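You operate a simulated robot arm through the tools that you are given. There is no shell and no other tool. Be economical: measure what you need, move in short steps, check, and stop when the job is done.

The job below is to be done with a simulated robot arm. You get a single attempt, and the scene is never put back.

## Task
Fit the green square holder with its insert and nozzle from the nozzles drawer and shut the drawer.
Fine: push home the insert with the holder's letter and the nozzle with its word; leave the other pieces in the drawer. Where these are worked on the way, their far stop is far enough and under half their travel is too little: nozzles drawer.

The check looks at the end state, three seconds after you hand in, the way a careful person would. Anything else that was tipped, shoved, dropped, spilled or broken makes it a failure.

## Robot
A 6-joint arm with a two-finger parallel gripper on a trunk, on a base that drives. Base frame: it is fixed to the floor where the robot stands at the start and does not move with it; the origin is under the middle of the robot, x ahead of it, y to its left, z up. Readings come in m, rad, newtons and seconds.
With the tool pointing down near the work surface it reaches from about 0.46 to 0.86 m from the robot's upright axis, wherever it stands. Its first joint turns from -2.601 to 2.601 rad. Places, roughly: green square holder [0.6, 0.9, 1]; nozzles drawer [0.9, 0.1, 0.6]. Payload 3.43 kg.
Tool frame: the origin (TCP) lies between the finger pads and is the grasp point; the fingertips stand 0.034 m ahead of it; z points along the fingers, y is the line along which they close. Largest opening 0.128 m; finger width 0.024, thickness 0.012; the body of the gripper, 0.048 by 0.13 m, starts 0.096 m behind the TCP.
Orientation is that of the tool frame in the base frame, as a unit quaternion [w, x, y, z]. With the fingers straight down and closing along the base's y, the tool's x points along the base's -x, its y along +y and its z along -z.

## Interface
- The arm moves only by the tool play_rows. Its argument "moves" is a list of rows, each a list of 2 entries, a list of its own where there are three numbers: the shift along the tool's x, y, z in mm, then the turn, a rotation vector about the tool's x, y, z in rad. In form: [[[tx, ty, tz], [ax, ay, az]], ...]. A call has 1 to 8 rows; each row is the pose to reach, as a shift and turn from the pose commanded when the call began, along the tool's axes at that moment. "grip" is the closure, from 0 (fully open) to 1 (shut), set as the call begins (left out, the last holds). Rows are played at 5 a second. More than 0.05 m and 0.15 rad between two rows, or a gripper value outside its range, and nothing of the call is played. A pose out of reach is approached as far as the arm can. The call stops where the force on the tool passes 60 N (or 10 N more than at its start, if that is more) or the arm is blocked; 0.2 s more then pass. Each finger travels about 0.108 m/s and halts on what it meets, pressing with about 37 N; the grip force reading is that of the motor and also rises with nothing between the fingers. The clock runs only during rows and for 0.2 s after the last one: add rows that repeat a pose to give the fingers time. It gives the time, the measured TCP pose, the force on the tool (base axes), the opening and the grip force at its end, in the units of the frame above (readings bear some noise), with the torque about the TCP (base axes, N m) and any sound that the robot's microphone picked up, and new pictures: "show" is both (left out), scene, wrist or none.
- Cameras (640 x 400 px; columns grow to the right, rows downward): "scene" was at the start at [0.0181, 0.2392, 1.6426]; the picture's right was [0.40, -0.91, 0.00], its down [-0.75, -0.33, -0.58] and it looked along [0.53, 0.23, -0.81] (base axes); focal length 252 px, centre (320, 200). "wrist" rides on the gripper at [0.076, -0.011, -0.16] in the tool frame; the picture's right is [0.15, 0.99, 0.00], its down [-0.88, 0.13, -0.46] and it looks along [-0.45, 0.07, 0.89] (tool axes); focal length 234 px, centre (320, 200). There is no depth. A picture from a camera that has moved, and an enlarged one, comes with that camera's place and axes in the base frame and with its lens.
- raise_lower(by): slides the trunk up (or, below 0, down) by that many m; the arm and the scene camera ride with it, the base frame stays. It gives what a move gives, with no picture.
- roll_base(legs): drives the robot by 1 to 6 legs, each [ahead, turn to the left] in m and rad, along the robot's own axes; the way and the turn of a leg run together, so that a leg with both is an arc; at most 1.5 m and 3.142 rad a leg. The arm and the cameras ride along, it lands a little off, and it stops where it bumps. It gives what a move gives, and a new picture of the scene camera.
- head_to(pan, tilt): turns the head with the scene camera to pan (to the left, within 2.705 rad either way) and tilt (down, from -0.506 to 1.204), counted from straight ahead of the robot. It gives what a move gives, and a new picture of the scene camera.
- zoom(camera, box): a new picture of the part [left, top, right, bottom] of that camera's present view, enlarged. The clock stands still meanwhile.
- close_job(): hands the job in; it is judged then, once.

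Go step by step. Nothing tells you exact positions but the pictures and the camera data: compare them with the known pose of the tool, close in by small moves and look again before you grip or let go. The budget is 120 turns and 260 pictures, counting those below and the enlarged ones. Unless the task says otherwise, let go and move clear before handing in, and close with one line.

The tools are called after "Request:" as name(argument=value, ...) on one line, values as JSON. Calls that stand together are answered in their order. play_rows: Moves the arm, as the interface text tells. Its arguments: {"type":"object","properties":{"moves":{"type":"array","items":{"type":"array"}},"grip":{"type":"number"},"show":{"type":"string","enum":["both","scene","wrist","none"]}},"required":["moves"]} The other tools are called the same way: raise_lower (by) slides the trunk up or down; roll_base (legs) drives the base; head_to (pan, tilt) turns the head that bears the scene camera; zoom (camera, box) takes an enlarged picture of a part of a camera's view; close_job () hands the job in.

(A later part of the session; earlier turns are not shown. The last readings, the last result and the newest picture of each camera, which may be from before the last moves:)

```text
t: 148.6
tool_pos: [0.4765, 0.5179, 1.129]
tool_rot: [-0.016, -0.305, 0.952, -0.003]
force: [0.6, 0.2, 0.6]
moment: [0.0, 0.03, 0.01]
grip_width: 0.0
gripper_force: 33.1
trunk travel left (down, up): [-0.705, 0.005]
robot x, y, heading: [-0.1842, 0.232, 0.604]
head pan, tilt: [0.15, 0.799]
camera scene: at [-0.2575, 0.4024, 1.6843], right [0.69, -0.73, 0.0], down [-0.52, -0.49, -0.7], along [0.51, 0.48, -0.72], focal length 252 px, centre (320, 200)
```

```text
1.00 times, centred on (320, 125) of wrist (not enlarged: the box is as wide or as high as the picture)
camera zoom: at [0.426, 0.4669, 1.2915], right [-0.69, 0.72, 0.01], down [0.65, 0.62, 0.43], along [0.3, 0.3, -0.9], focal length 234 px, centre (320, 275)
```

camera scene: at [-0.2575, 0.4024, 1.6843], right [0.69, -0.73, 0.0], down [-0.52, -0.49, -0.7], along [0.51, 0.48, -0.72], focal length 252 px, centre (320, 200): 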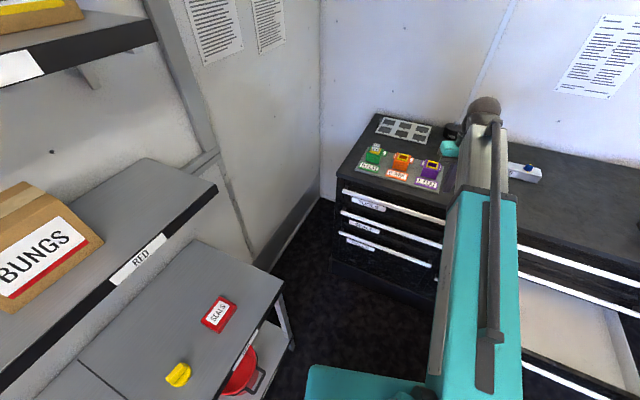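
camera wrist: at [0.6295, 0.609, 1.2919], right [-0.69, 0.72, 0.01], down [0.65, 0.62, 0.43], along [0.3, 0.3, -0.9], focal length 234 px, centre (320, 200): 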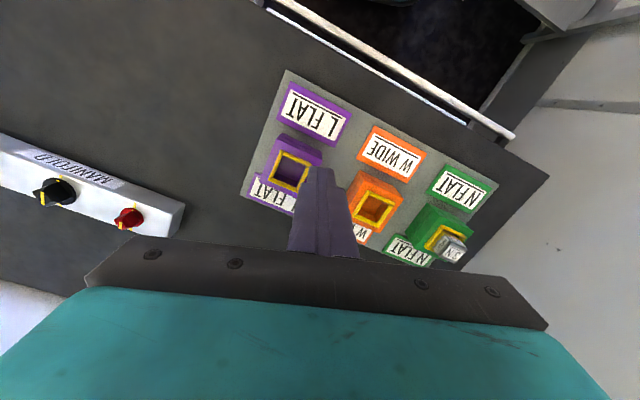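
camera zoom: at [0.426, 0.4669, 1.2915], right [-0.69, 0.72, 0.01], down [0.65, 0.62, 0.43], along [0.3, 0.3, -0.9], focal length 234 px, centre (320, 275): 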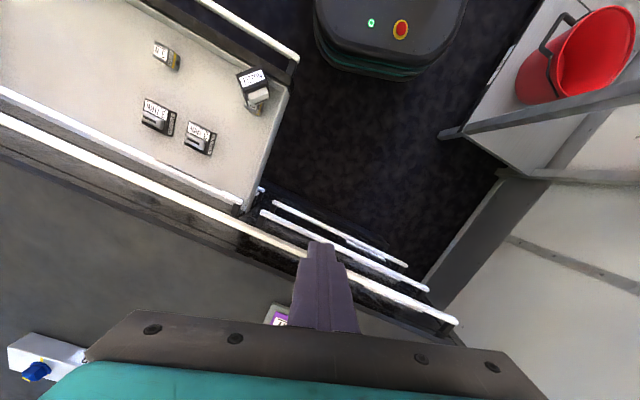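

The nozzle fell back into the drawer, near the 3 L insert. I'll look closer.

Request:
zoom(camera="wrist", box=[120, 0, 320, 100])

Request:
zoom(camera="wrist", box=[210, 0, 310, 60])

```text
3.20 times, centred on (220, 50) of wrist
camera zoom: at [0.426, 0.4669, 1.2915], right [-0.69, 0.72, 0.01], down [0.65, 0.62, 0.43], along [0.3, 0.3, -0.9], focal length 749 px, centre (640, 680)
```

zoom: 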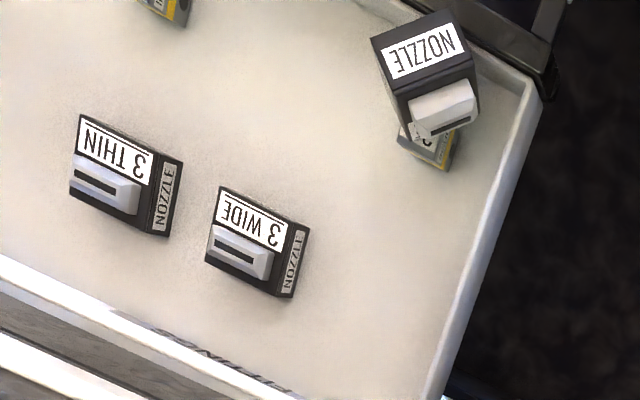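

```text
6.40 times, centred on (260, 30) of wrist
camera zoom: at [0.426, 0.4669, 1.2915], right [-0.69, 0.72, 0.01], down [0.65, 0.62, 0.43], along [0.3, 0.3, -0.9], focal length 1499 px, centre (704, 1288)
```

zoom: 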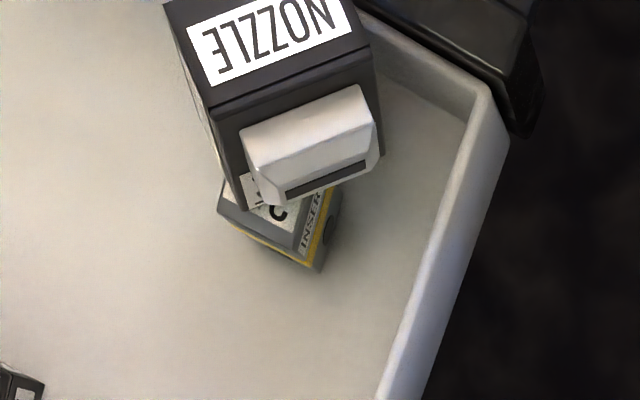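

The nozzle lies on its side against the 3 L insert. I'll turn back to the drawer, square the tool and look from close above.

Request:
roll_base(legs=[[0, -0.285]])

Request:
play_rows(moves=[[[40, 0, 0], [0, -0.016, 0.015]], [[80, 0, 0], [0, -0.032, 0.03]], [[120, 0, 0], [0, -0.032, 0.03]], [[150, 0, 0], [0, -0.032, 0.03]], [[150, 0, 0], [0, -0.032, 0.03]]], grip=0.35, show="none")

```text
t: 150.2
tool_pos: [0.5302, 0.3196, 1.1296]
tool_rot: [-0.014, -0.166, 0.986, 0.0]
force: [0.3, -0.2, 0.0]
moment: [-0.02, 0.0, -0.01]
grip_width: 0.0
gripper_force: 32.9
trunk travel left (down, up): [-0.705, 0.005]
robot x, y, heading: [-0.1848, 0.227, 0.333]
head pan, tilt: [0.15, 0.799]
camera scene: at [-0.2075, 0.4107, 1.6843], right [0.46, -0.89, 0.0], down [-0.64, -0.33, -0.7], along [0.62, 0.32, -0.72], focal length 252 px, centre (320, 200)
```

scene: 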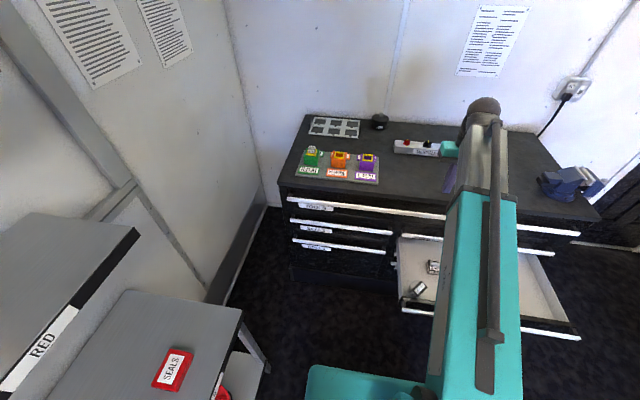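

```text
t: 151.4
tool_pos: [0.39, 0.2711, 1.1351]
tool_rot: [0.001, -0.151, 0.988, 0.002]
force: [1.1, 1.9, -3.2]
moment: [-0.2, 0.02, -0.08]
grip_width: 0.0834
gripper_force: 0.0
trunk travel left (down, up): [-0.705, 0.005]
robot x, y, heading: [-0.1776, 0.2276, 0.328]
head pan, tilt: [0.15, 0.799]
```

Request:
raise_lower(by=-0.28)

Request:
play_rows(moves=[[[0, 0, 0], [0, 0, 0]]], show="both")

Request:
zoom(camera="wrist", box=[230, 80, 430, 220])

Request:
zoom(camera="scene", box=[380, 220, 460, 300])

```text
t: 154.2
tool_pos: [0.3895, 0.2706, 0.8542]
tool_rot: [-0.001, -0.151, 0.988, 0.002]
force: [0.9, 0.7, -2.4]
moment: [0.0, 0.06, 0.04]
grip_width: 0.0832
gripper_force: 0.0
trunk travel left (down, up): [-0.425, 0.285]
robot x, y, heading: [-0.1789, 0.2256, 0.329]
head pan, tilt: [0.15, 0.799]
```

```text
t: 154.6
tool_pos: [0.3903, 0.2694, 0.8547]
tool_rot: [-0.001, -0.151, 0.988, 0.003]
force: [1.8, 0.7, -2.6]
moment: [0.01, 0.05, 0.01]
grip_width: 0.0832
gripper_force: 0.0
trunk travel left (down, up): [-0.425, 0.285]
robot x, y, heading: [-0.181, 0.2255, 0.327]
head pan, tilt: [0.15, 0.799]
camera scene: at [-0.2062, 0.4103, 1.4043], right [0.46, -0.89, 0.0], down [-0.64, -0.33, -0.7], along [0.62, 0.32, -0.72], focal length 252 px, centre (320, 200)
camera wrist: at [0.3199, 0.2366, 1.0139], right [-0.44, 0.9, 0.01], down [0.8, 0.39, 0.46], along [0.41, 0.2, -0.89], focal length 234 px, centre (320, 200)
```

scene: 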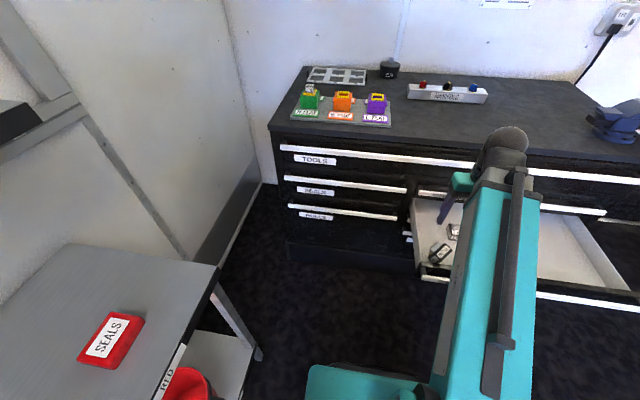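
wrist: 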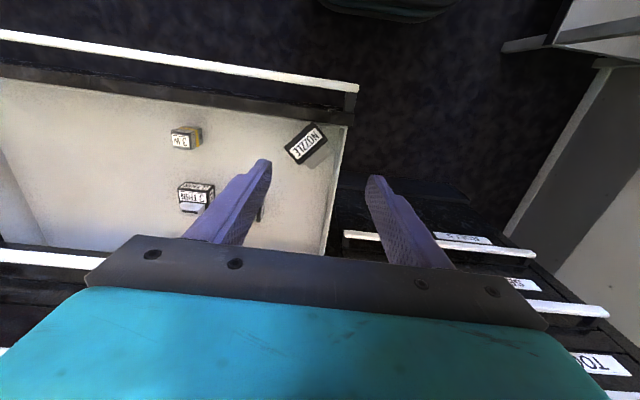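

```text
2.86 times, centred on (330, 150) of wrist
camera zoom: at [0.3199, 0.2366, 1.0139], right [-0.44, 0.9, 0.01], down [0.8, 0.39, 0.46], along [0.41, 0.2, -0.89], focal length 669 px, centre (291, 343)
```

zoom: 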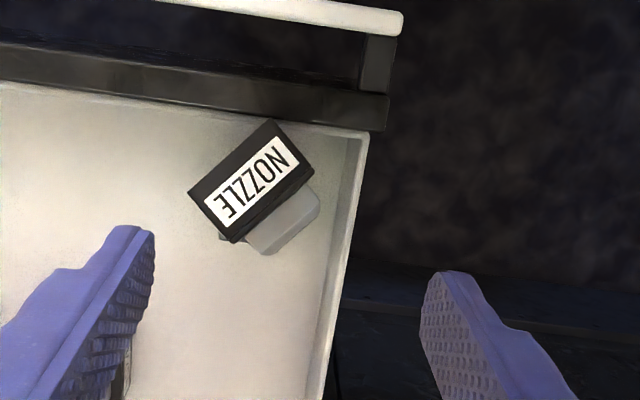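

```text
5.00 times, centred on (420, 260) of scene
camera zoom: at [-0.2062, 0.4103, 1.4043], right [0.46, -0.89, 0.0], down [-0.64, -0.33, -0.7], along [0.62, 0.32, -0.72], focal length 1262 px, centre (-180, -100)
```

zoom: 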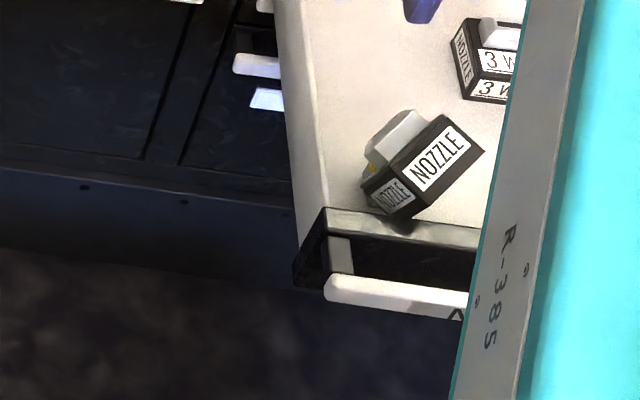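

The nozzle lies tipped over near the front-left corner of the drawer with its tip toward the rear-left. I'll lower for a closer look from two sides before regrasping.

Request:
play_rows(moves=[[[-20, 0, 40], [0, 0, 0]], [[-40, 0, 75], [0, 0, 0]], [[-40, 0, 75], [0, 0, 0]]], show="none")

Request:
zoom(camera="wrist", box=[240, 20, 400, 140])

Request:
head_to(pan=-0.1, tilt=0.95)

Request:
zoom(camera="scene", box=[320, 120, 460, 240])

```text
t: 155.4
tool_pos: [0.4274, 0.2828, 0.7786]
tool_rot: [0.0, -0.15, 0.989, 0.003]
force: [0.1, -0.1, 0.2]
moment: [0.0, 0.01, 0.01]
grip_width: 0.083
gripper_force: 0.1
trunk travel left (down, up): [-0.425, 0.285]
robot x, y, heading: [-0.1834, 0.2259, 0.331]
head pan, tilt: [0.15, 0.799]
```

```text
3.33 times, centred on (320, 80) of wrist
camera zoom: at [0.3578, 0.2487, 0.938], right [-0.44, 0.9, 0.01], down [0.8, 0.39, 0.46], along [0.41, 0.2, -0.89], focal length 781 px, centre (320, 600)
```

zoom: 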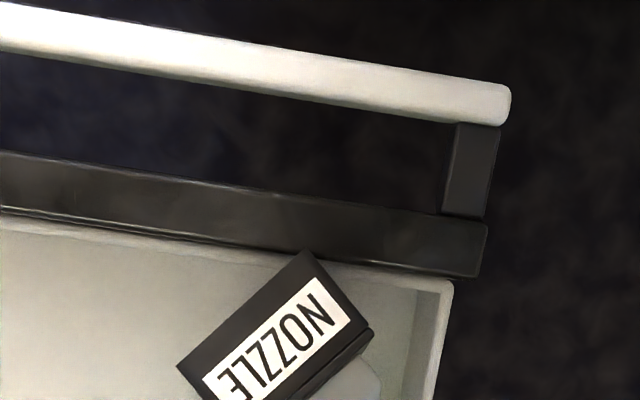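

```text
t: 156.2
tool_pos: [0.4274, 0.2825, 0.7781]
tool_rot: [-0.001, -0.151, 0.989, 0.003]
force: [0.0, -0.1, 0.6]
moment: [0.02, 0.0, 0.02]
grip_width: 0.0832
gripper_force: 0.0
trunk travel left (down, up): [-0.425, 0.285]
robot x, y, heading: [-0.1801, 0.2281, 0.33]
head pan, tilt: [-0.099, 0.949]
camera scene: at [-0.2069, 0.3898, 1.3928], right [0.23, -0.97, 0.0], down [-0.79, -0.19, -0.58], along [0.57, 0.13, -0.81], focal length 252 px, centre (320, 200)
```

scene: 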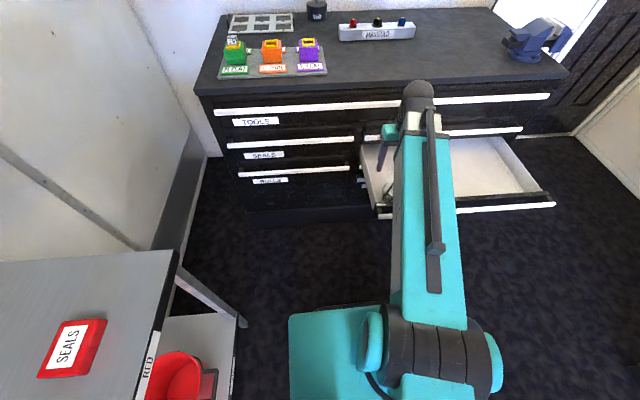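

```text
3.33 times, centred on (390, 180) of scene
camera zoom: at [-0.2069, 0.3898, 1.3928], right [0.23, -0.97, 0.0], down [-0.79, -0.19, -0.58], along [0.57, 0.13, -0.81], focal length 841 px, centre (87, 267)
```

zoom: 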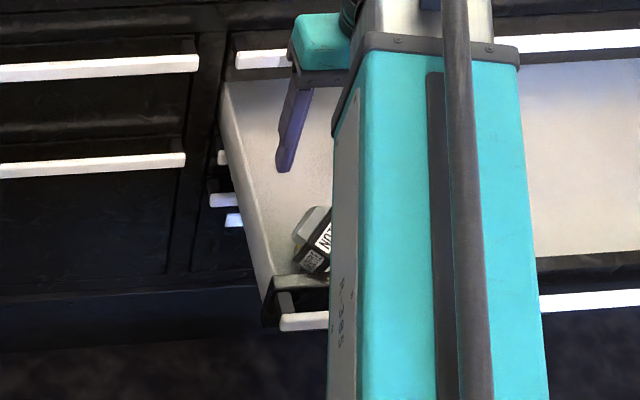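

I'll pull the tool back so the wrist camera sees the nozzle more squarely.

Request:
play_rows(moves=[[[45, 0, 0], [0, 0, 0]], [[90, 0, 0], [0, 0, 0]], [[110, 0, 0], [0, 0, 0]], [[110, 0, 0], [0, 0, 0]]], show="none")

Request:
zoom(camera="wrist", box=[250, 90, 410, 230])

Request:
zoom(camera="scene", box=[350, 140, 430, 220])

```text
t: 157.2
tool_pos: [0.3822, 0.251, 0.7872]
tool_rot: [-0.002, -0.151, 0.988, 0.004]
force: [-1.1, 0.2, -0.1]
moment: [0.0, -0.02, 0.02]
grip_width: 0.0832
gripper_force: 0.0
out of reach, approached as far as the arm can: row 2, 3, 4
trunk travel left (down, up): [-0.425, 0.285]
robot x, y, heading: [-0.181, 0.226, 0.329]
head pan, tilt: [-0.099, 0.949]
```

```text
2.86 times, centred on (330, 160) of wrist
camera zoom: at [0.3133, 0.2178, 0.9475], right [-0.44, 0.9, 0.01], down [0.8, 0.39, 0.46], along [0.41, 0.2, -0.89], focal length 669 px, centre (291, 314)
```

zoom: 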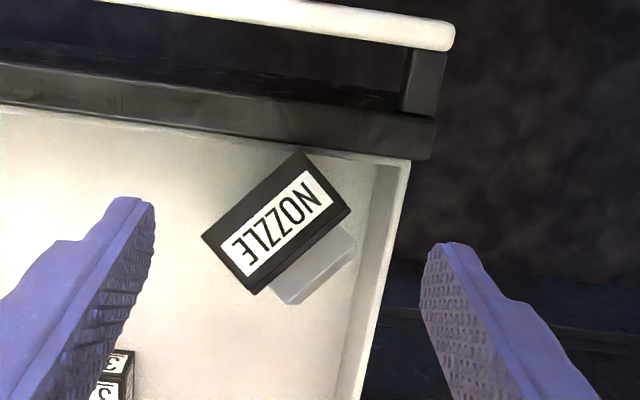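

```text
5.00 times, centred on (390, 180) of scene
camera zoom: at [-0.207, 0.3896, 1.3928], right [0.23, -0.97, 0.0], down [-0.79, -0.19, -0.58], along [0.57, 0.13, -0.81], focal length 1262 px, centre (-30, 300)
```

zoom: 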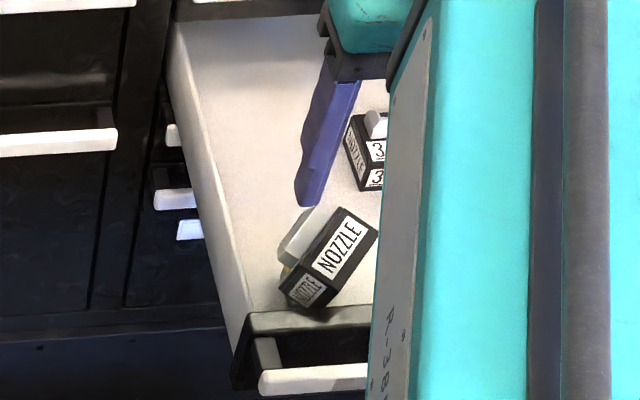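

Triangulating, the nozzle lies level on its side at z≈0.63–0.68, resting on the drawer's front panel and the 3 L insert. My earlier grip had caught only its tapered tip. I'll back up 10 cm for reach and turn the tool so the fingers close across the body with the tip pointing tool-forward.

Request:
roll_base(legs=[[-0.1, 0]])

Request:
play_rows(moves=[[[-30, 0, 0], [0, 0, -0.14]], [[-60, 0, 0], [0, 0, -0.28]], [[-90, 0, 0], [0, 0, -0.42]], [[-115, 0, 0], [0, 0, -0.56]], [[-115, 0, 0], [0, 0, -0.7]], [[-115, 0, 0], [0, 0, -0.82]], [[-115, 0, 0], [0, 0, -0.82]]], show="wrist")

```text
t: 158.4
tool_pos: [0.2866, 0.2192, 0.7868]
tool_rot: [-0.001, -0.151, 0.989, 0.003]
force: [-0.9, 0.5, -1.0]
moment: [-0.03, 0.03, -0.02]
grip_width: 0.0829
gripper_force: 0.0
trunk travel left (down, up): [-0.425, 0.285]
robot x, y, heading: [-0.2775, 0.1913, 0.331]
head pan, tilt: [-0.099, 0.949]
camera scene: at [-0.3026, 0.357, 1.3928], right [0.23, -0.97, 0.0], down [-0.79, -0.19, -0.58], along [0.57, 0.13, -0.81], focal length 252 px, centre (320, 200)
```

scene: 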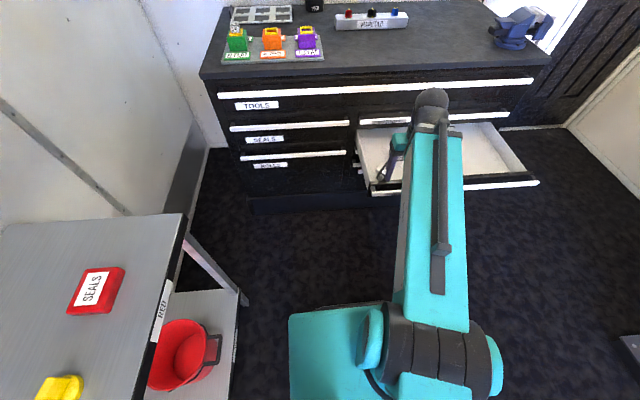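

```text
t: 160.0
tool_pos: [0.3969, 0.2536, 0.7879]
tool_rot: [0.0, -0.533, 0.846, 0.003]
force: [0.1, -0.4, 0.8]
moment: [0.02, 0.0, 0.0]
grip_width: 0.0831
gripper_force: 0.0
trunk travel left (down, up): [-0.425, 0.285]
robot x, y, heading: [-0.2741, 0.1937, 0.329]
head pan, tilt: [-0.099, 0.949]
camera wrist: at [0.3733, 0.1797, 0.9469], right [-0.96, 0.29, 0.0], down [0.26, 0.85, 0.46], along [0.13, 0.44, -0.89], focal length 234 px, centre (320, 200)
```

wrist: 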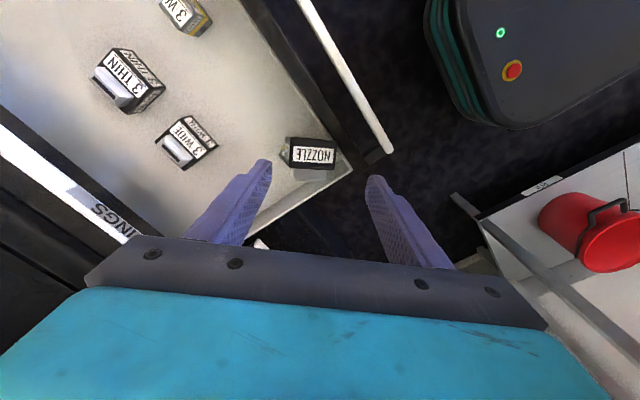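

Request:
zoom(camera="wrist", box=[250, 110, 390, 210])

```text
4.00 times, centred on (320, 160) of wrist
camera zoom: at [0.3733, 0.1797, 0.9469], right [-0.96, 0.29, 0.0], down [0.26, 0.85, 0.46], along [0.13, 0.44, -0.89], focal length 937 px, centre (320, 360)
```

zoom: 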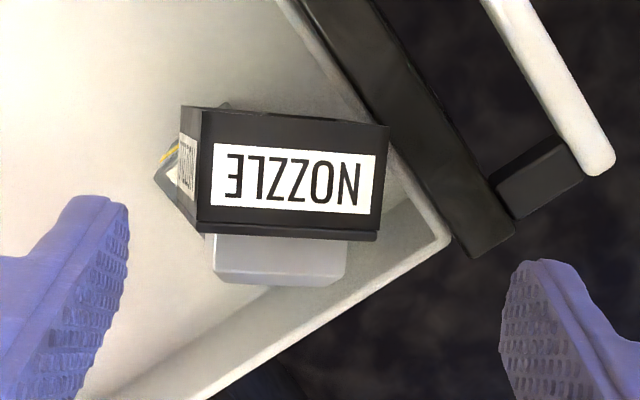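

The body is almost square to the tool, needing −0.075 rad of yaw and a few mm of shift. Its right end sits a little higher on the panel edge. I'll adjust, descend and check.

Request:
play_rows(moves=[[[-3, -5, 0], [0, 0, -0.075]], [[-3, -5, 30], [0, 0, -0.075]], [[-3, -5, 65], [0, 0, -0.075]], [[-3, -5, 65], [0, 0, -0.075]]], show="none")

Request:
zoom(camera="wrist", box=[240, 100, 400, 220])

Request:
zoom(camera="scene", box=[345, 120, 425, 200])

```text
t: 161.0
tool_pos: [0.4028, 0.254, 0.7221]
tool_rot: [0.0, -0.565, 0.825, 0.004]
force: [0.1, -0.4, -1.0]
moment: [0.05, 0.0, 0.02]
grip_width: 0.0832
gripper_force: 0.0
trunk travel left (down, up): [-0.425, 0.285]
robot x, y, heading: [-0.2766, 0.1915, 0.331]
head pan, tilt: [-0.099, 0.949]
```

```text
3.33 times, centred on (320, 160) of wrist
camera zoom: at [0.3852, 0.1786, 0.8818], right [-0.97, 0.22, 0.0], down [0.2, 0.87, 0.46], along [0.1, 0.45, -0.89], focal length 781 px, centre (320, 333)
```

zoom: 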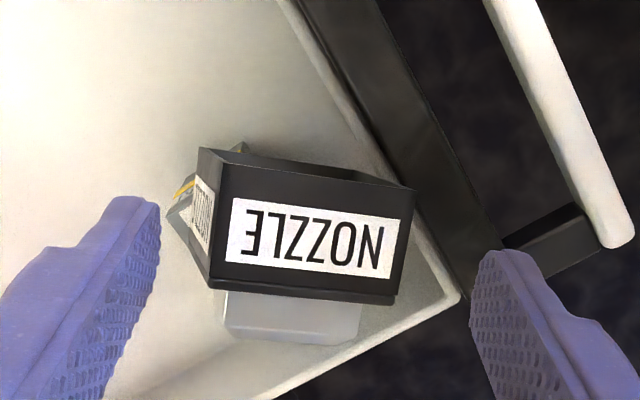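

```text
5.00 times, centred on (385, 160) of scene
camera zoom: at [-0.3027, 0.3569, 1.3928], right [0.23, -0.97, 0.0], down [-0.79, -0.19, -0.58], along [0.57, 0.13, -0.81], focal length 1262 px, centre (-5, 400)
```

zoom: 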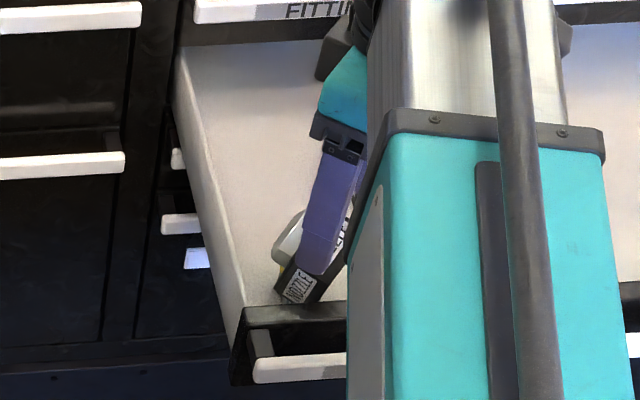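

Well centred. Descend and close on the body.

Request:
play_rows(moves=[[[2, 0, 20], [0, 0, 0]], [[2, 0, 34], [0, 0, 0]], [[2, 0, 42], [0, 0, 0]], [[2, 0, 42], [0, 0, 0]]], show="none")

Request:
play_rows(moves=[[[0, 0, 0], [0, 0, 0]], [[0, 0, 0], [0, 0, 0]], [[0, 0, 0], [0, 0, 0]], [[0, 0, 0], [0, 0, 0]]], grip=1, show="none")

Request:
zoom(camera="wrist", box=[240, 120, 400, 240])

```text
t: 162.0
tool_pos: [0.4027, 0.2521, 0.6797]
tool_rot: [0.0, -0.564, 0.825, 0.003]
force: [0.1, 0.5, -0.1]
moment: [0.01, -0.01, -0.02]
grip_width: 0.0828
gripper_force: 0.1
trunk travel left (down, up): [-0.425, 0.285]
robot x, y, heading: [-0.2783, 0.1971, 0.331]
head pan, tilt: [-0.099, 0.949]
```

```text
t: 163.0
tool_pos: [0.4014, 0.251, 0.6811]
tool_rot: [0.001, -0.564, 0.826, 0.003]
force: [2.8, -2.2, 10.8]
moment: [-0.23, -0.4, -0.12]
grip_width: 0.0621
gripper_force: 37.5
trunk travel left (down, up): [-0.425, 0.285]
robot x, y, heading: [-0.2788, 0.1949, 0.327]
head pan, tilt: [-0.099, 0.949]
```

```text
3.33 times, centred on (320, 180) of wrist
camera zoom: at [0.3842, 0.1769, 0.8406], right [-0.97, 0.22, 0.0], down [0.2, 0.87, 0.46], along [0.1, 0.45, -0.89], focal length 781 px, centre (320, 267)
```

zoom: 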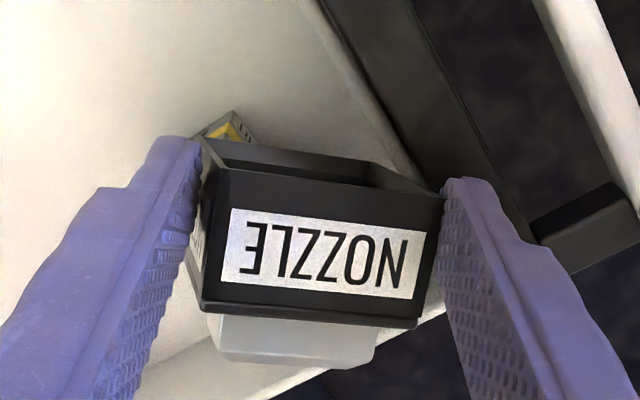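

Gripped at 62 mm, so it's still slightly canted between the fingers. I'll lift a little and see whether it settles flat.

Request:
play_rows(moves=[[[0, 0, -8], [0, 0, 0]], [[0, 0, -16], [0, 0, 0]], [[0, 0, -25], [0, 0, 0]], [[0, 0, -25], [0, 0, 0]]], show="none")

Request:
zoom(camera="wrist", box=[240, 100, 400, 220])

```text
t: 164.0
tool_pos: [0.4016, 0.2514, 0.705]
tool_rot: [0.0, -0.565, 0.825, 0.004]
force: [-0.3, -0.3, -1.4]
moment: [-0.01, -0.02, 0.04]
grip_width: 0.0591
gripper_force: 37.5
trunk travel left (down, up): [-0.425, 0.285]
robot x, y, heading: [-0.278, 0.1921, 0.332]
head pan, tilt: [-0.099, 0.949]
```

```text
3.33 times, centred on (320, 160) of wrist
camera zoom: at [0.384, 0.1771, 0.8646], right [-0.97, 0.22, 0.0], down [0.2, 0.87, 0.46], along [0.1, 0.45, -0.89], focal length 781 px, centre (320, 333)
```

zoom: 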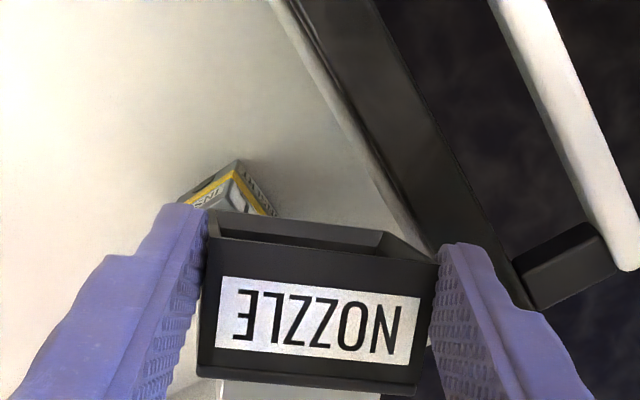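

Lifted, and it settled flat in the grip (59 mm, the true body width). Next I'll raise it, turn back to bench yaw, then pitch the tool about 50° so the nozzle can be set on its base edge and tip back upright at its original spot.

Request:
play_rows(moves=[[[0, 0, -40], [0, 0, 0.1]], [[0, 0, -80], [0, 0, 0.2]], [[0, 0, -95], [0, 0, 0.34]], [[0, 0, -95], [0, 0, 0.48]], [[0, 0, -95], [0, 0, 0.62]], [[0, 0, -95], [0, 0, 0.76]], [[0, 0, -95], [0, 0, 0.895]], [[0, 0, -95], [0, 0, 0.895]]], show="wrist")

Request:
zoom(camera="wrist", box=[260, 80, 400, 200])

```text
t: 165.8
tool_pos: [0.402, 0.252, 0.8001]
tool_rot: [-0.002, -0.15, 0.989, 0.003]
force: [0.7, 0.7, -1.0]
moment: [-0.01, -0.01, -0.01]
grip_width: 0.0587
gripper_force: 37.0
trunk travel left (down, up): [-0.425, 0.285]
robot x, y, heading: [-0.2783, 0.1955, 0.327]
head pan, tilt: [-0.099, 0.949]
camera wrist: at [0.3323, 0.2187, 0.96], right [-0.43, 0.9, 0.01], down [0.8, 0.38, 0.46], along [0.41, 0.2, -0.89], focal length 234 px, centre (320, 200)
```

wrist: 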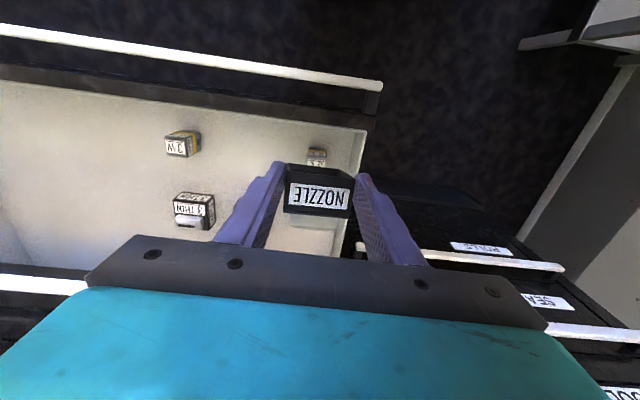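

```text
3.33 times, centred on (330, 140) of wrist
camera zoom: at [0.3323, 0.2187, 0.96], right [-0.43, 0.9, 0.01], down [0.8, 0.38, 0.46], along [0.41, 0.2, -0.89], focal length 781 px, centre (287, 400)
```

zoom: 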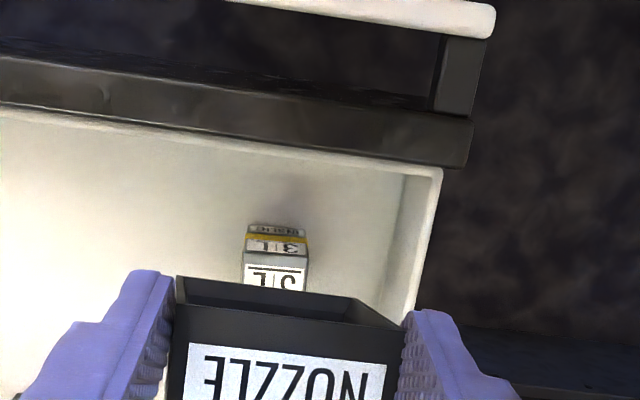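

The 3 L insert is standing upright and square in its place. Now I'll move forward over the nozzle's original spot and pitch the tool up about 50°.

Request:
play_rows(moves=[[[-45, 0, 0], [0, 0, 0]], [[-90, 0, 0], [0, 0, 0]], [[-125, 0, 0], [0, 0, 0]], [[-125, 0, 0], [0, 0, 0]]], show="none")

Request:
play_rows(moves=[[[0, 0, 0], [0, -0.145, 0]], [[0, 0, 0], [0, -0.29, 0]], [[0, 0, 0], [0, -0.435, 0]], [[0, 0, 0], [0, -0.58, 0]], [[0, 0, 0], [0, -0.725, 0]], [[0, 0, 0], [0, -0.87, 0]], [[0, 0, 0], [0, -0.87, 0]]], show="both")

```text
t: 166.8
tool_pos: [0.522, 0.2903, 0.7996]
tool_rot: [-0.001, -0.152, 0.988, 0.002]
force: [-0.1, -0.3, -0.6]
moment: [0.0, 0.05, -0.02]
grip_width: 0.0585
gripper_force: 36.7
trunk travel left (down, up): [-0.425, 0.285]
robot x, y, heading: [-0.2767, 0.1955, 0.328]
head pan, tilt: [-0.099, 0.949]
```

```text
t: 168.4
tool_pos: [0.5218, 0.289, 0.8]
tool_rot: [0.416, -0.135, 0.897, 0.066]
force: [1.1, -0.7, -1.1]
moment: [0.0, 0.06, 0.04]
grip_width: 0.0583
gripper_force: 36.8
trunk travel left (down, up): [-0.425, 0.285]
robot x, y, heading: [-0.2771, 0.1924, 0.33]
head pan, tilt: [-0.099, 0.949]
camera scene: at [-0.3028, 0.3569, 1.3928], right [0.23, -0.97, 0.0], down [-0.79, -0.19, -0.58], along [0.57, 0.13, -0.81], focal length 252 px, centre (320, 200)
camera wrist: at [0.3606, 0.2277, 0.8451], right [-0.39, 0.92, -0.11], down [0.17, 0.18, 0.97], along [0.91, 0.35, -0.23], focal length 234 px, centre (320, 200)
```

scene: 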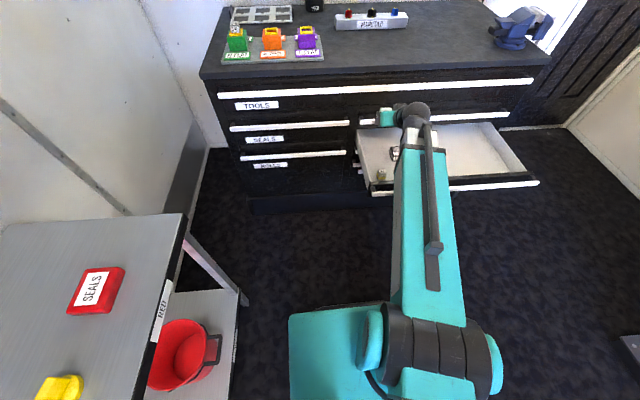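
wrist: 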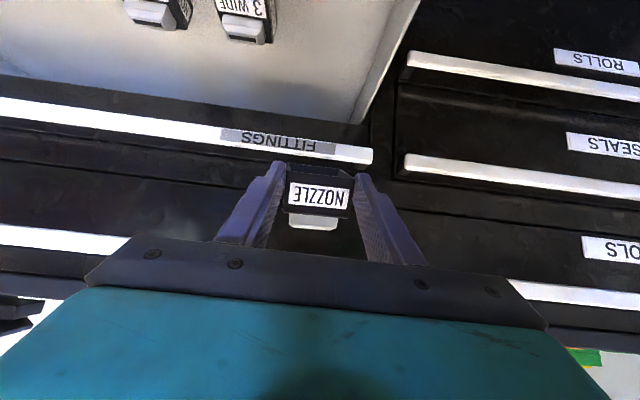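

Pitched to 50°. Lower to just above the drawer floor and check.

Request:
play_rows(moves=[[[34, 0, 29], [0, 0, 0]], [[69, 0, 58], [0, 0, 0]], [[96, 0, 80], [0, 0, 0]], [[107, 0, 90], [0, 0, 0]], [[107, 0, 90], [0, 0, 0]]], show="wrist")

Request:
zoom(camera="scene", box=[345, 90, 435, 200])

```text
t: 169.6
tool_pos: [0.521, 0.2901, 0.6602]
tool_rot: [0.417, -0.136, 0.896, 0.066]
force: [-0.2, 0.0, 0.1]
moment: [-0.01, 0.04, 0.01]
grip_width: 0.0584
gripper_force: 36.2
trunk travel left (down, up): [-0.425, 0.285]
robot x, y, heading: [-0.2758, 0.196, 0.326]
head pan, tilt: [-0.099, 0.949]
camera wrist: at [0.3599, 0.2282, 0.7053], right [-0.39, 0.92, -0.11], down [0.17, 0.18, 0.97], along [0.91, 0.35, -0.23], focal length 234 px, centre (320, 200)
```

wrist: 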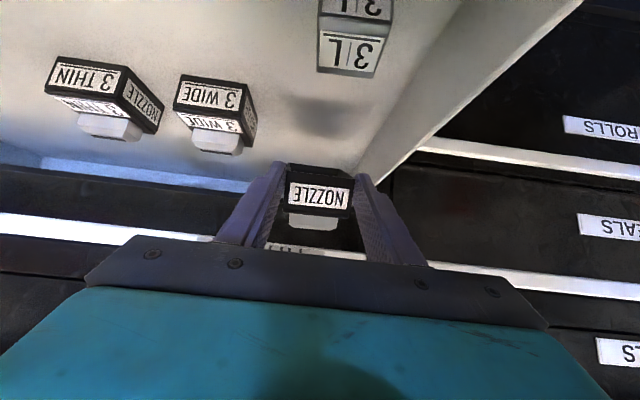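

```text
3.64 times, centred on (390, 145) of scene
camera zoom: at [-0.3027, 0.3569, 1.3928], right [0.23, -0.97, 0.0], down [-0.79, -0.19, -0.58], along [0.57, 0.13, -0.81], focal length 918 px, centre (66, 400)
```

zoom: 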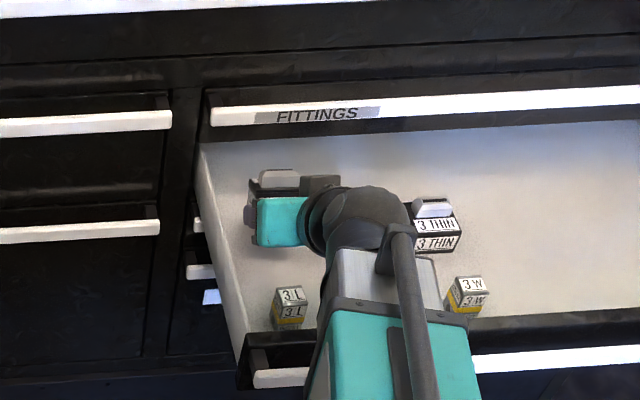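

Request:
play_rows(moves=[[[3, 0, 2.6], [0, 0, 0]], [[6, 0, 5.1], [0, 0, 0]], [[9, 0, 7.7], [0, 0, 0]], [[11.5, 0, 9.6], [0, 0, 0]]], show="none")

```text
t: 170.6
tool_pos: [0.5208, 0.2901, 0.6453]
tool_rot: [0.416, -0.136, 0.897, 0.066]
force: [-0.3, -0.4, -1.6]
moment: [-0.02, 0.03, 0.02]
grip_width: 0.0586
gripper_force: 36.9
trunk travel left (down, up): [-0.425, 0.285]
robot x, y, heading: [-0.2774, 0.1917, 0.334]
head pan, tilt: [-0.099, 0.949]
```

No contact yet at TCP 0.645, so I'll go on down in small steps.

Request:
play_rows(moves=[[[2.3, 0, 1.9], [0, 0, 0]], [[4.6, 0, 3.9], [0, 0, 0]], [[6.9, 0, 5.8], [0, 0, 0]], [[9.2, 0, 7.7], [0, 0, 0]]], show="wrist")

```text
t: 171.6
tool_pos: [0.5219, 0.2905, 0.6339]
tool_rot: [0.416, -0.137, 0.897, 0.067]
force: [0.2, 0.1, -1.7]
moment: [-0.06, 0.07, 0.03]
grip_width: 0.0582
gripper_force: 36.8
trunk travel left (down, up): [-0.425, 0.285]
robot x, y, heading: [-0.2774, 0.192, 0.326]
head pan, tilt: [-0.099, 0.949]
camera wrist: at [0.3595, 0.2286, 0.6787], right [-0.39, 0.92, -0.11], down [0.17, 0.18, 0.97], along [0.91, 0.35, -0.23], focal length 234 px, centre (320, 200)
```

wrist: 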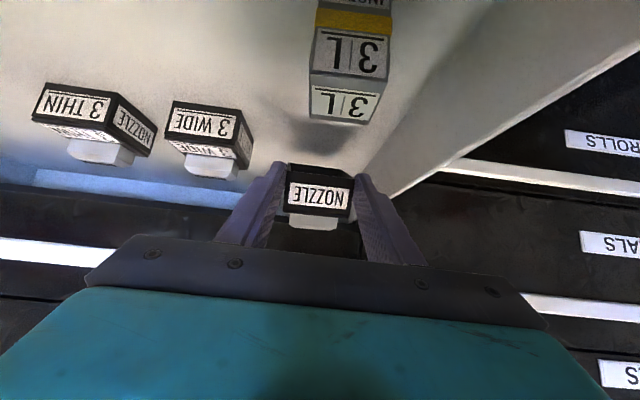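

Request:
play_rows(moves=[[[2.3, 0, 1.9], [0, 0, 0]], [[4.6, 0, 3.9], [0, 0, 0]], [[6.9, 0, 5.8], [0, 0, 0]], [[9.2, 0, 7.7], [0, 0, 0]]], show="wrist")

```text
t: 172.6
tool_pos: [0.5204, 0.2898, 0.6201]
tool_rot: [0.415, -0.136, 0.897, 0.066]
force: [-0.5, -0.3, -0.6]
moment: [0.02, 0.06, -0.02]
grip_width: 0.0581
gripper_force: 37.1
trunk travel left (down, up): [-0.425, 0.285]
robot x, y, heading: [-0.2749, 0.1933, 0.324]
head pan, tilt: [-0.099, 0.949]
camera wrist: at [0.3596, 0.2285, 0.6666], right [-0.39, 0.92, -0.11], down [0.17, 0.18, 0.97], along [0.91, 0.35, -0.23], focal length 234 px, centre (320, 200)
```

wrist: 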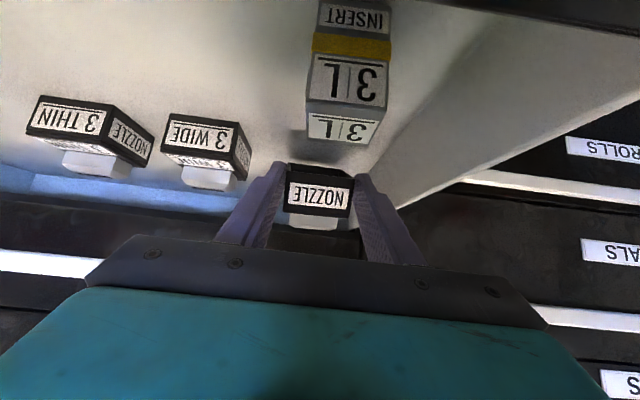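

Request:
zoom(camera="wrist", box=[240, 120, 400, 240])

Request:
zoom(camera="scene", box=[360, 100, 420, 180])

```text
3.33 times, centred on (320, 180) of wrist
camera zoom: at [0.3596, 0.2285, 0.6666], right [-0.39, 0.92, -0.11], down [0.17, 0.18, 0.97], along [0.91, 0.35, -0.23], focal length 781 px, centre (320, 267)
```

zoom: 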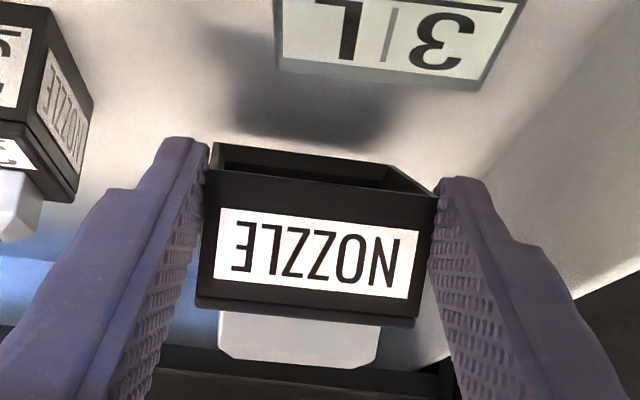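

```text
5.00 times, centred on (390, 140) of scene
camera zoom: at [-0.3028, 0.3569, 1.3928], right [0.23, -0.97, 0.0], down [-0.79, -0.19, -0.58], along [0.57, 0.13, -0.81], focal length 1262 px, centre (-30, 500)
```

zoom: 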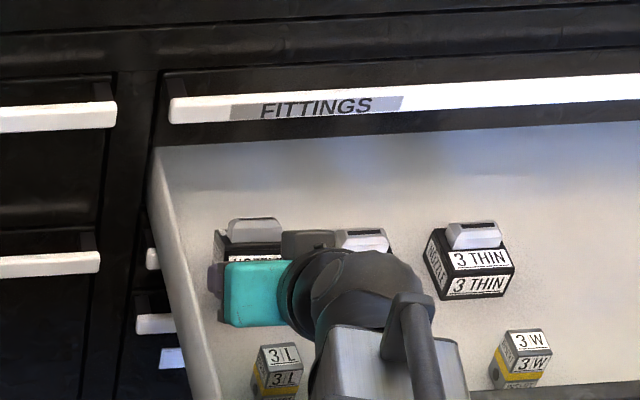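

Still hanging slightly above the floor, so I'll creep down further in 2 mm steps watching the force.

Request:
play_rows(moves=[[[1.5, 0, 1.3], [0, 0, 0]], [[3, 0, 2.6], [0, 0, 0]], [[4.6, 0, 3.9], [0, 0, 0]], [[6.1, 0, 5.1], [0, 0, 0]]], show="none")

Request:
zoom(camera="wrist", box=[240, 80, 400, 240])

```text
t: 173.6
tool_pos: [0.5203, 0.2898, 0.6126]
tool_rot: [0.416, -0.136, 0.897, 0.066]
force: [0.1, 0.0, -0.7]
moment: [-0.01, 0.08, 0.02]
grip_width: 0.0582
gripper_force: 37.1
trunk travel left (down, up): [-0.425, 0.285]
robot x, y, heading: [-0.2771, 0.1948, 0.331]
head pan, tilt: [-0.099, 0.949]
```

```text
2.50 times, centred on (320, 160) of wrist
camera zoom: at [0.3597, 0.2284, 0.6587], right [-0.39, 0.92, -0.11], down [0.17, 0.18, 0.97], along [0.91, 0.35, -0.23], focal length 585 px, centre (320, 300)
```

zoom: 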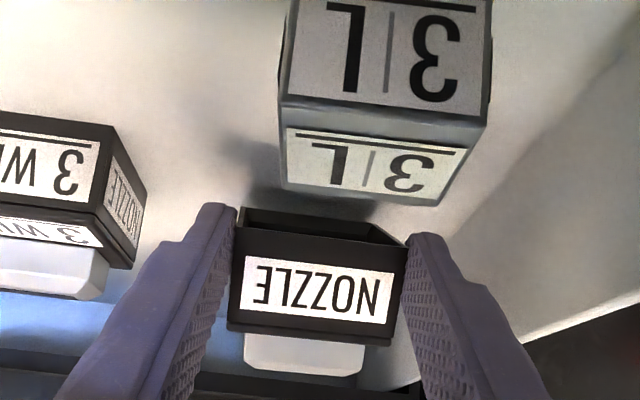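

Request:
play_rows(moves=[[[1.5, 0, 1.3], [0, 0, 0]], [[3, 0, 2.6], [0, 0, 0]], [[4.6, 0, 3.9], [0, 0, 0]], [[6.1, 0, 5.1], [0, 0, 0]]], show="none")

Request:
zoom(camera="wrist", box=[240, 80, 400, 240])

```text
t: 174.6
tool_pos: [0.5199, 0.2888, 0.6071]
tool_rot: [0.418, -0.134, 0.896, 0.066]
force: [3.5, -2.2, 11.1]
moment: [0.38, -0.74, -0.29]
grip_width: 0.0581
gripper_force: 36.7
trunk travel left (down, up): [-0.425, 0.285]
robot x, y, heading: [-0.2735, 0.1906, 0.326]
head pan, tilt: [-0.099, 0.949]
```

```text
2.50 times, centred on (320, 160) of wrist
camera zoom: at [0.3599, 0.228, 0.6522], right [-0.38, 0.92, -0.11], down [0.17, 0.18, 0.97], along [0.91, 0.35, -0.23], focal length 585 px, centre (320, 300)
```

zoom: 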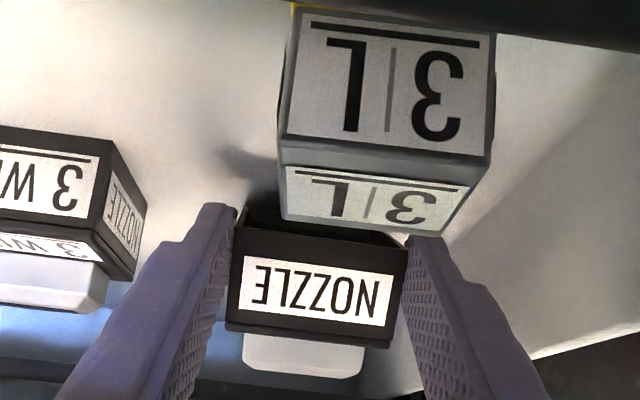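

Contact: 11 N up, and the moment shows it's ahead of the TCP, so the nozzle's base edge is on the floor. I'll release gently and let it tip upright.

Request:
play_rows(moves=[[[-1.5, 0, -1.3], [0, 0, 0]], [[-1.5, 0, -1.3], [0, 0, 0]], [[-1.5, 0, -1.3], [0, 0, 0]], [[-1.5, 0, -1.3], [0, 0, 0]]], grip=0.42, show="none")

Request:
zoom(camera="wrist", box=[240, 80, 400, 240])

```text
t: 175.6
tool_pos: [0.5208, 0.2895, 0.6071]
tool_rot: [0.416, -0.136, 0.897, 0.066]
force: [-0.1, 0.3, -0.1]
moment: [-0.02, 0.01, -0.04]
grip_width: 0.0742
gripper_force: 0.2
trunk travel left (down, up): [-0.425, 0.285]
robot x, y, heading: [-0.2763, 0.196, 0.334]
head pan, tilt: [-0.099, 0.949]
```

```text
2.50 times, centred on (320, 160) of wrist
camera zoom: at [0.3596, 0.2284, 0.6527], right [-0.39, 0.92, -0.11], down [0.17, 0.18, 0.97], along [0.91, 0.35, -0.23], focal length 585 px, centre (320, 300)
```

zoom: 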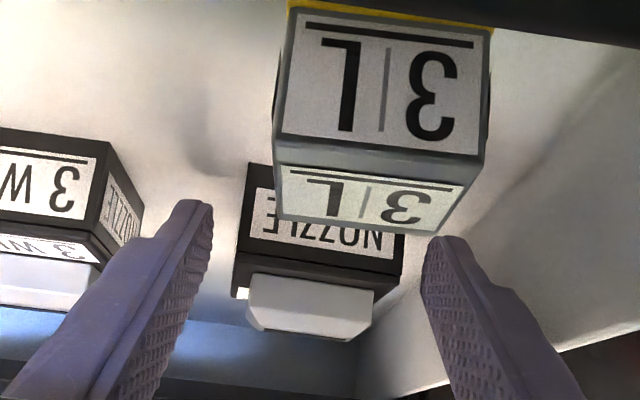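

The nozzle is standing upright. I'll lift straight up, pitch the tool back down and look.

Request:
play_rows(moves=[[[-30, 0, -25], [0, 0, 0]], [[-65, 0, -54], [0, 0, 0]], [[-100, 0, -84], [0, 0, 0]], [[-130, 0, -109], [0, 0, 0]], [[-130, 0, -109], [0, 0, 0]]], show="none")

Request:
play_rows(moves=[[[0, 0, 0], [0, 0.145, 0]], [[0, 0, 0], [0, 0.29, 0]], [[0, 0, 0], [0, 0.435, 0]], [[0, 0, 0], [0, 0.58, 0]], [[0, 0, 0], [0, 0.725, 0]], [[0, 0, 0], [0, 0.87, 0]], [[0, 0, 0], [0, 0.87, 0]]], show="wrist")

Request:
zoom(camera="wrist", box=[240, 100, 400, 220])

```text
t: 176.8
tool_pos: [0.5211, 0.2876, 0.7775]
tool_rot: [0.416, -0.136, 0.897, 0.067]
force: [-0.2, -0.7, 0.7]
moment: [-0.01, 0.0, -0.02]
grip_width: 0.0742
gripper_force: 0.0
trunk travel left (down, up): [-0.425, 0.285]
robot x, y, heading: [-0.2752, 0.1923, 0.333]
head pan, tilt: [-0.099, 0.949]
```

```text
t: 178.4
tool_pos: [0.5208, 0.2885, 0.7769]
tool_rot: [-0.002, -0.151, 0.989, 0.002]
force: [0.2, -0.7, -0.5]
moment: [0.02, 0.02, -0.01]
grip_width: 0.0741
gripper_force: 0.2
trunk travel left (down, up): [-0.425, 0.285]
robot x, y, heading: [-0.2756, 0.1941, 0.332]
head pan, tilt: [-0.099, 0.949]
camera wrist: at [0.4517, 0.2553, 0.937], right [-0.43, 0.9, 0.01], down [0.8, 0.39, 0.45], along [0.41, 0.2, -0.89], focal length 234 px, centre (320, 200)
```

wrist: 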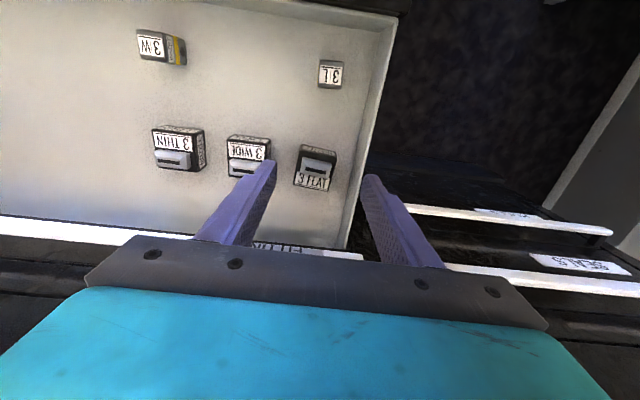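

```text
3.33 times, centred on (320, 160) of wrist
camera zoom: at [0.4517, 0.2553, 0.937], right [-0.43, 0.9, 0.01], down [0.8, 0.39, 0.45], along [0.41, 0.2, -0.89], focal length 781 px, centre (320, 333)
```

zoom: 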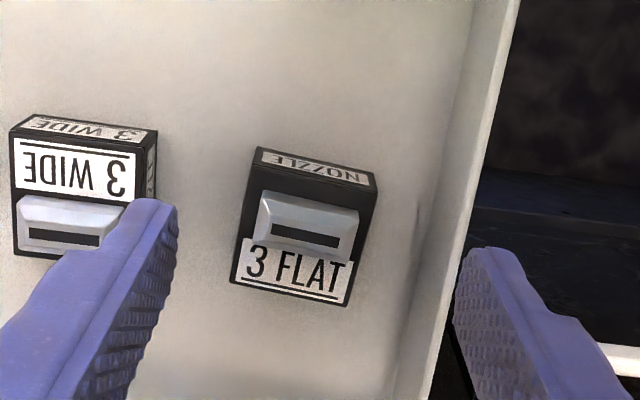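

The FLAT nozzle is upright again at its old place, label now facing the rear, and the 3 L stands correctly. I'll move over it with matched yaw and grip its body low this time.

Request:
play_rows(moves=[[[-42, -2, 0], [0, 0, 0.06]], [[-42, -2, 40], [0, 0, 0.06]], [[-42, -2, 75], [0, 0, 0.06]], [[-42, -2, 75], [0, 0, 0.06]]], grip=0.41, show="none")

Request:
zoom(camera="wrist", box=[240, 100, 400, 220])

```text
t: 179.4
tool_pos: [0.5617, 0.3011, 0.7019]
tool_rot: [-0.001, -0.121, 0.993, 0.003]
force: [-0.8, -0.3, 0.6]
moment: [0.04, 0.02, 0.03]
grip_width: 0.0754
gripper_force: 0.0
trunk travel left (down, up): [-0.425, 0.285]
robot x, y, heading: [-0.2771, 0.1932, 0.33]
head pan, tilt: [-0.099, 0.949]
```

```text
3.33 times, centred on (320, 160) of wrist
camera zoom: at [0.4902, 0.2715, 0.862], right [-0.38, 0.92, 0.01], down [0.82, 0.34, 0.46], along [0.42, 0.18, -0.89], focal length 781 px, centre (320, 333)
```

zoom: 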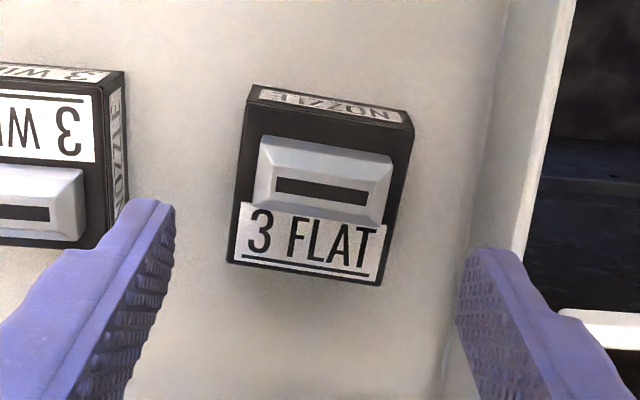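

Yaw matches. It sits about 7 mm further in and lower than I had assumed (top ≈0.59). I'll shift and go down to grip the body, watching the force.

Request:
play_rows(moves=[[[-7, 0, 0], [0, 0, 0]], [[-7, 0, 40], [0, 0, 0]], [[-7, 0, 70], [0, 0, 0]], [[-7, 0, 85], [0, 0, 0]], [[-7, 0, 93], [0, 0, 0]], [[-7, 0, 93], [0, 0, 0]]], show="none")

Request:
zoom(camera="wrist", box=[240, 120, 400, 240])

```text
t: 180.8
tool_pos: [0.5687, 0.3028, 0.6089]
tool_rot: [-0.001, -0.121, 0.993, 0.002]
force: [0.1, -0.3, 0.2]
moment: [0.02, 0.03, 0.01]
grip_width: 0.0751
gripper_force: 0.1
trunk travel left (down, up): [-0.425, 0.285]
robot x, y, heading: [-0.273, 0.195, 0.332]
head pan, tilt: [-0.099, 0.949]
```

```text
3.33 times, centred on (320, 180) of wrist
camera zoom: at [0.497, 0.2729, 0.769], right [-0.38, 0.92, 0.01], down [0.82, 0.34, 0.46], along [0.42, 0.18, -0.89], focal length 781 px, centre (320, 267)
```

zoom: 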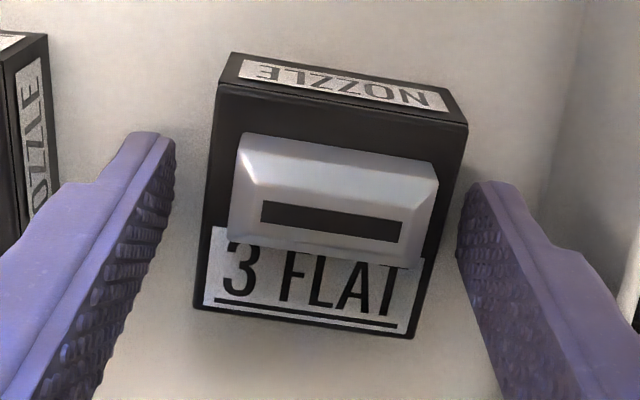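

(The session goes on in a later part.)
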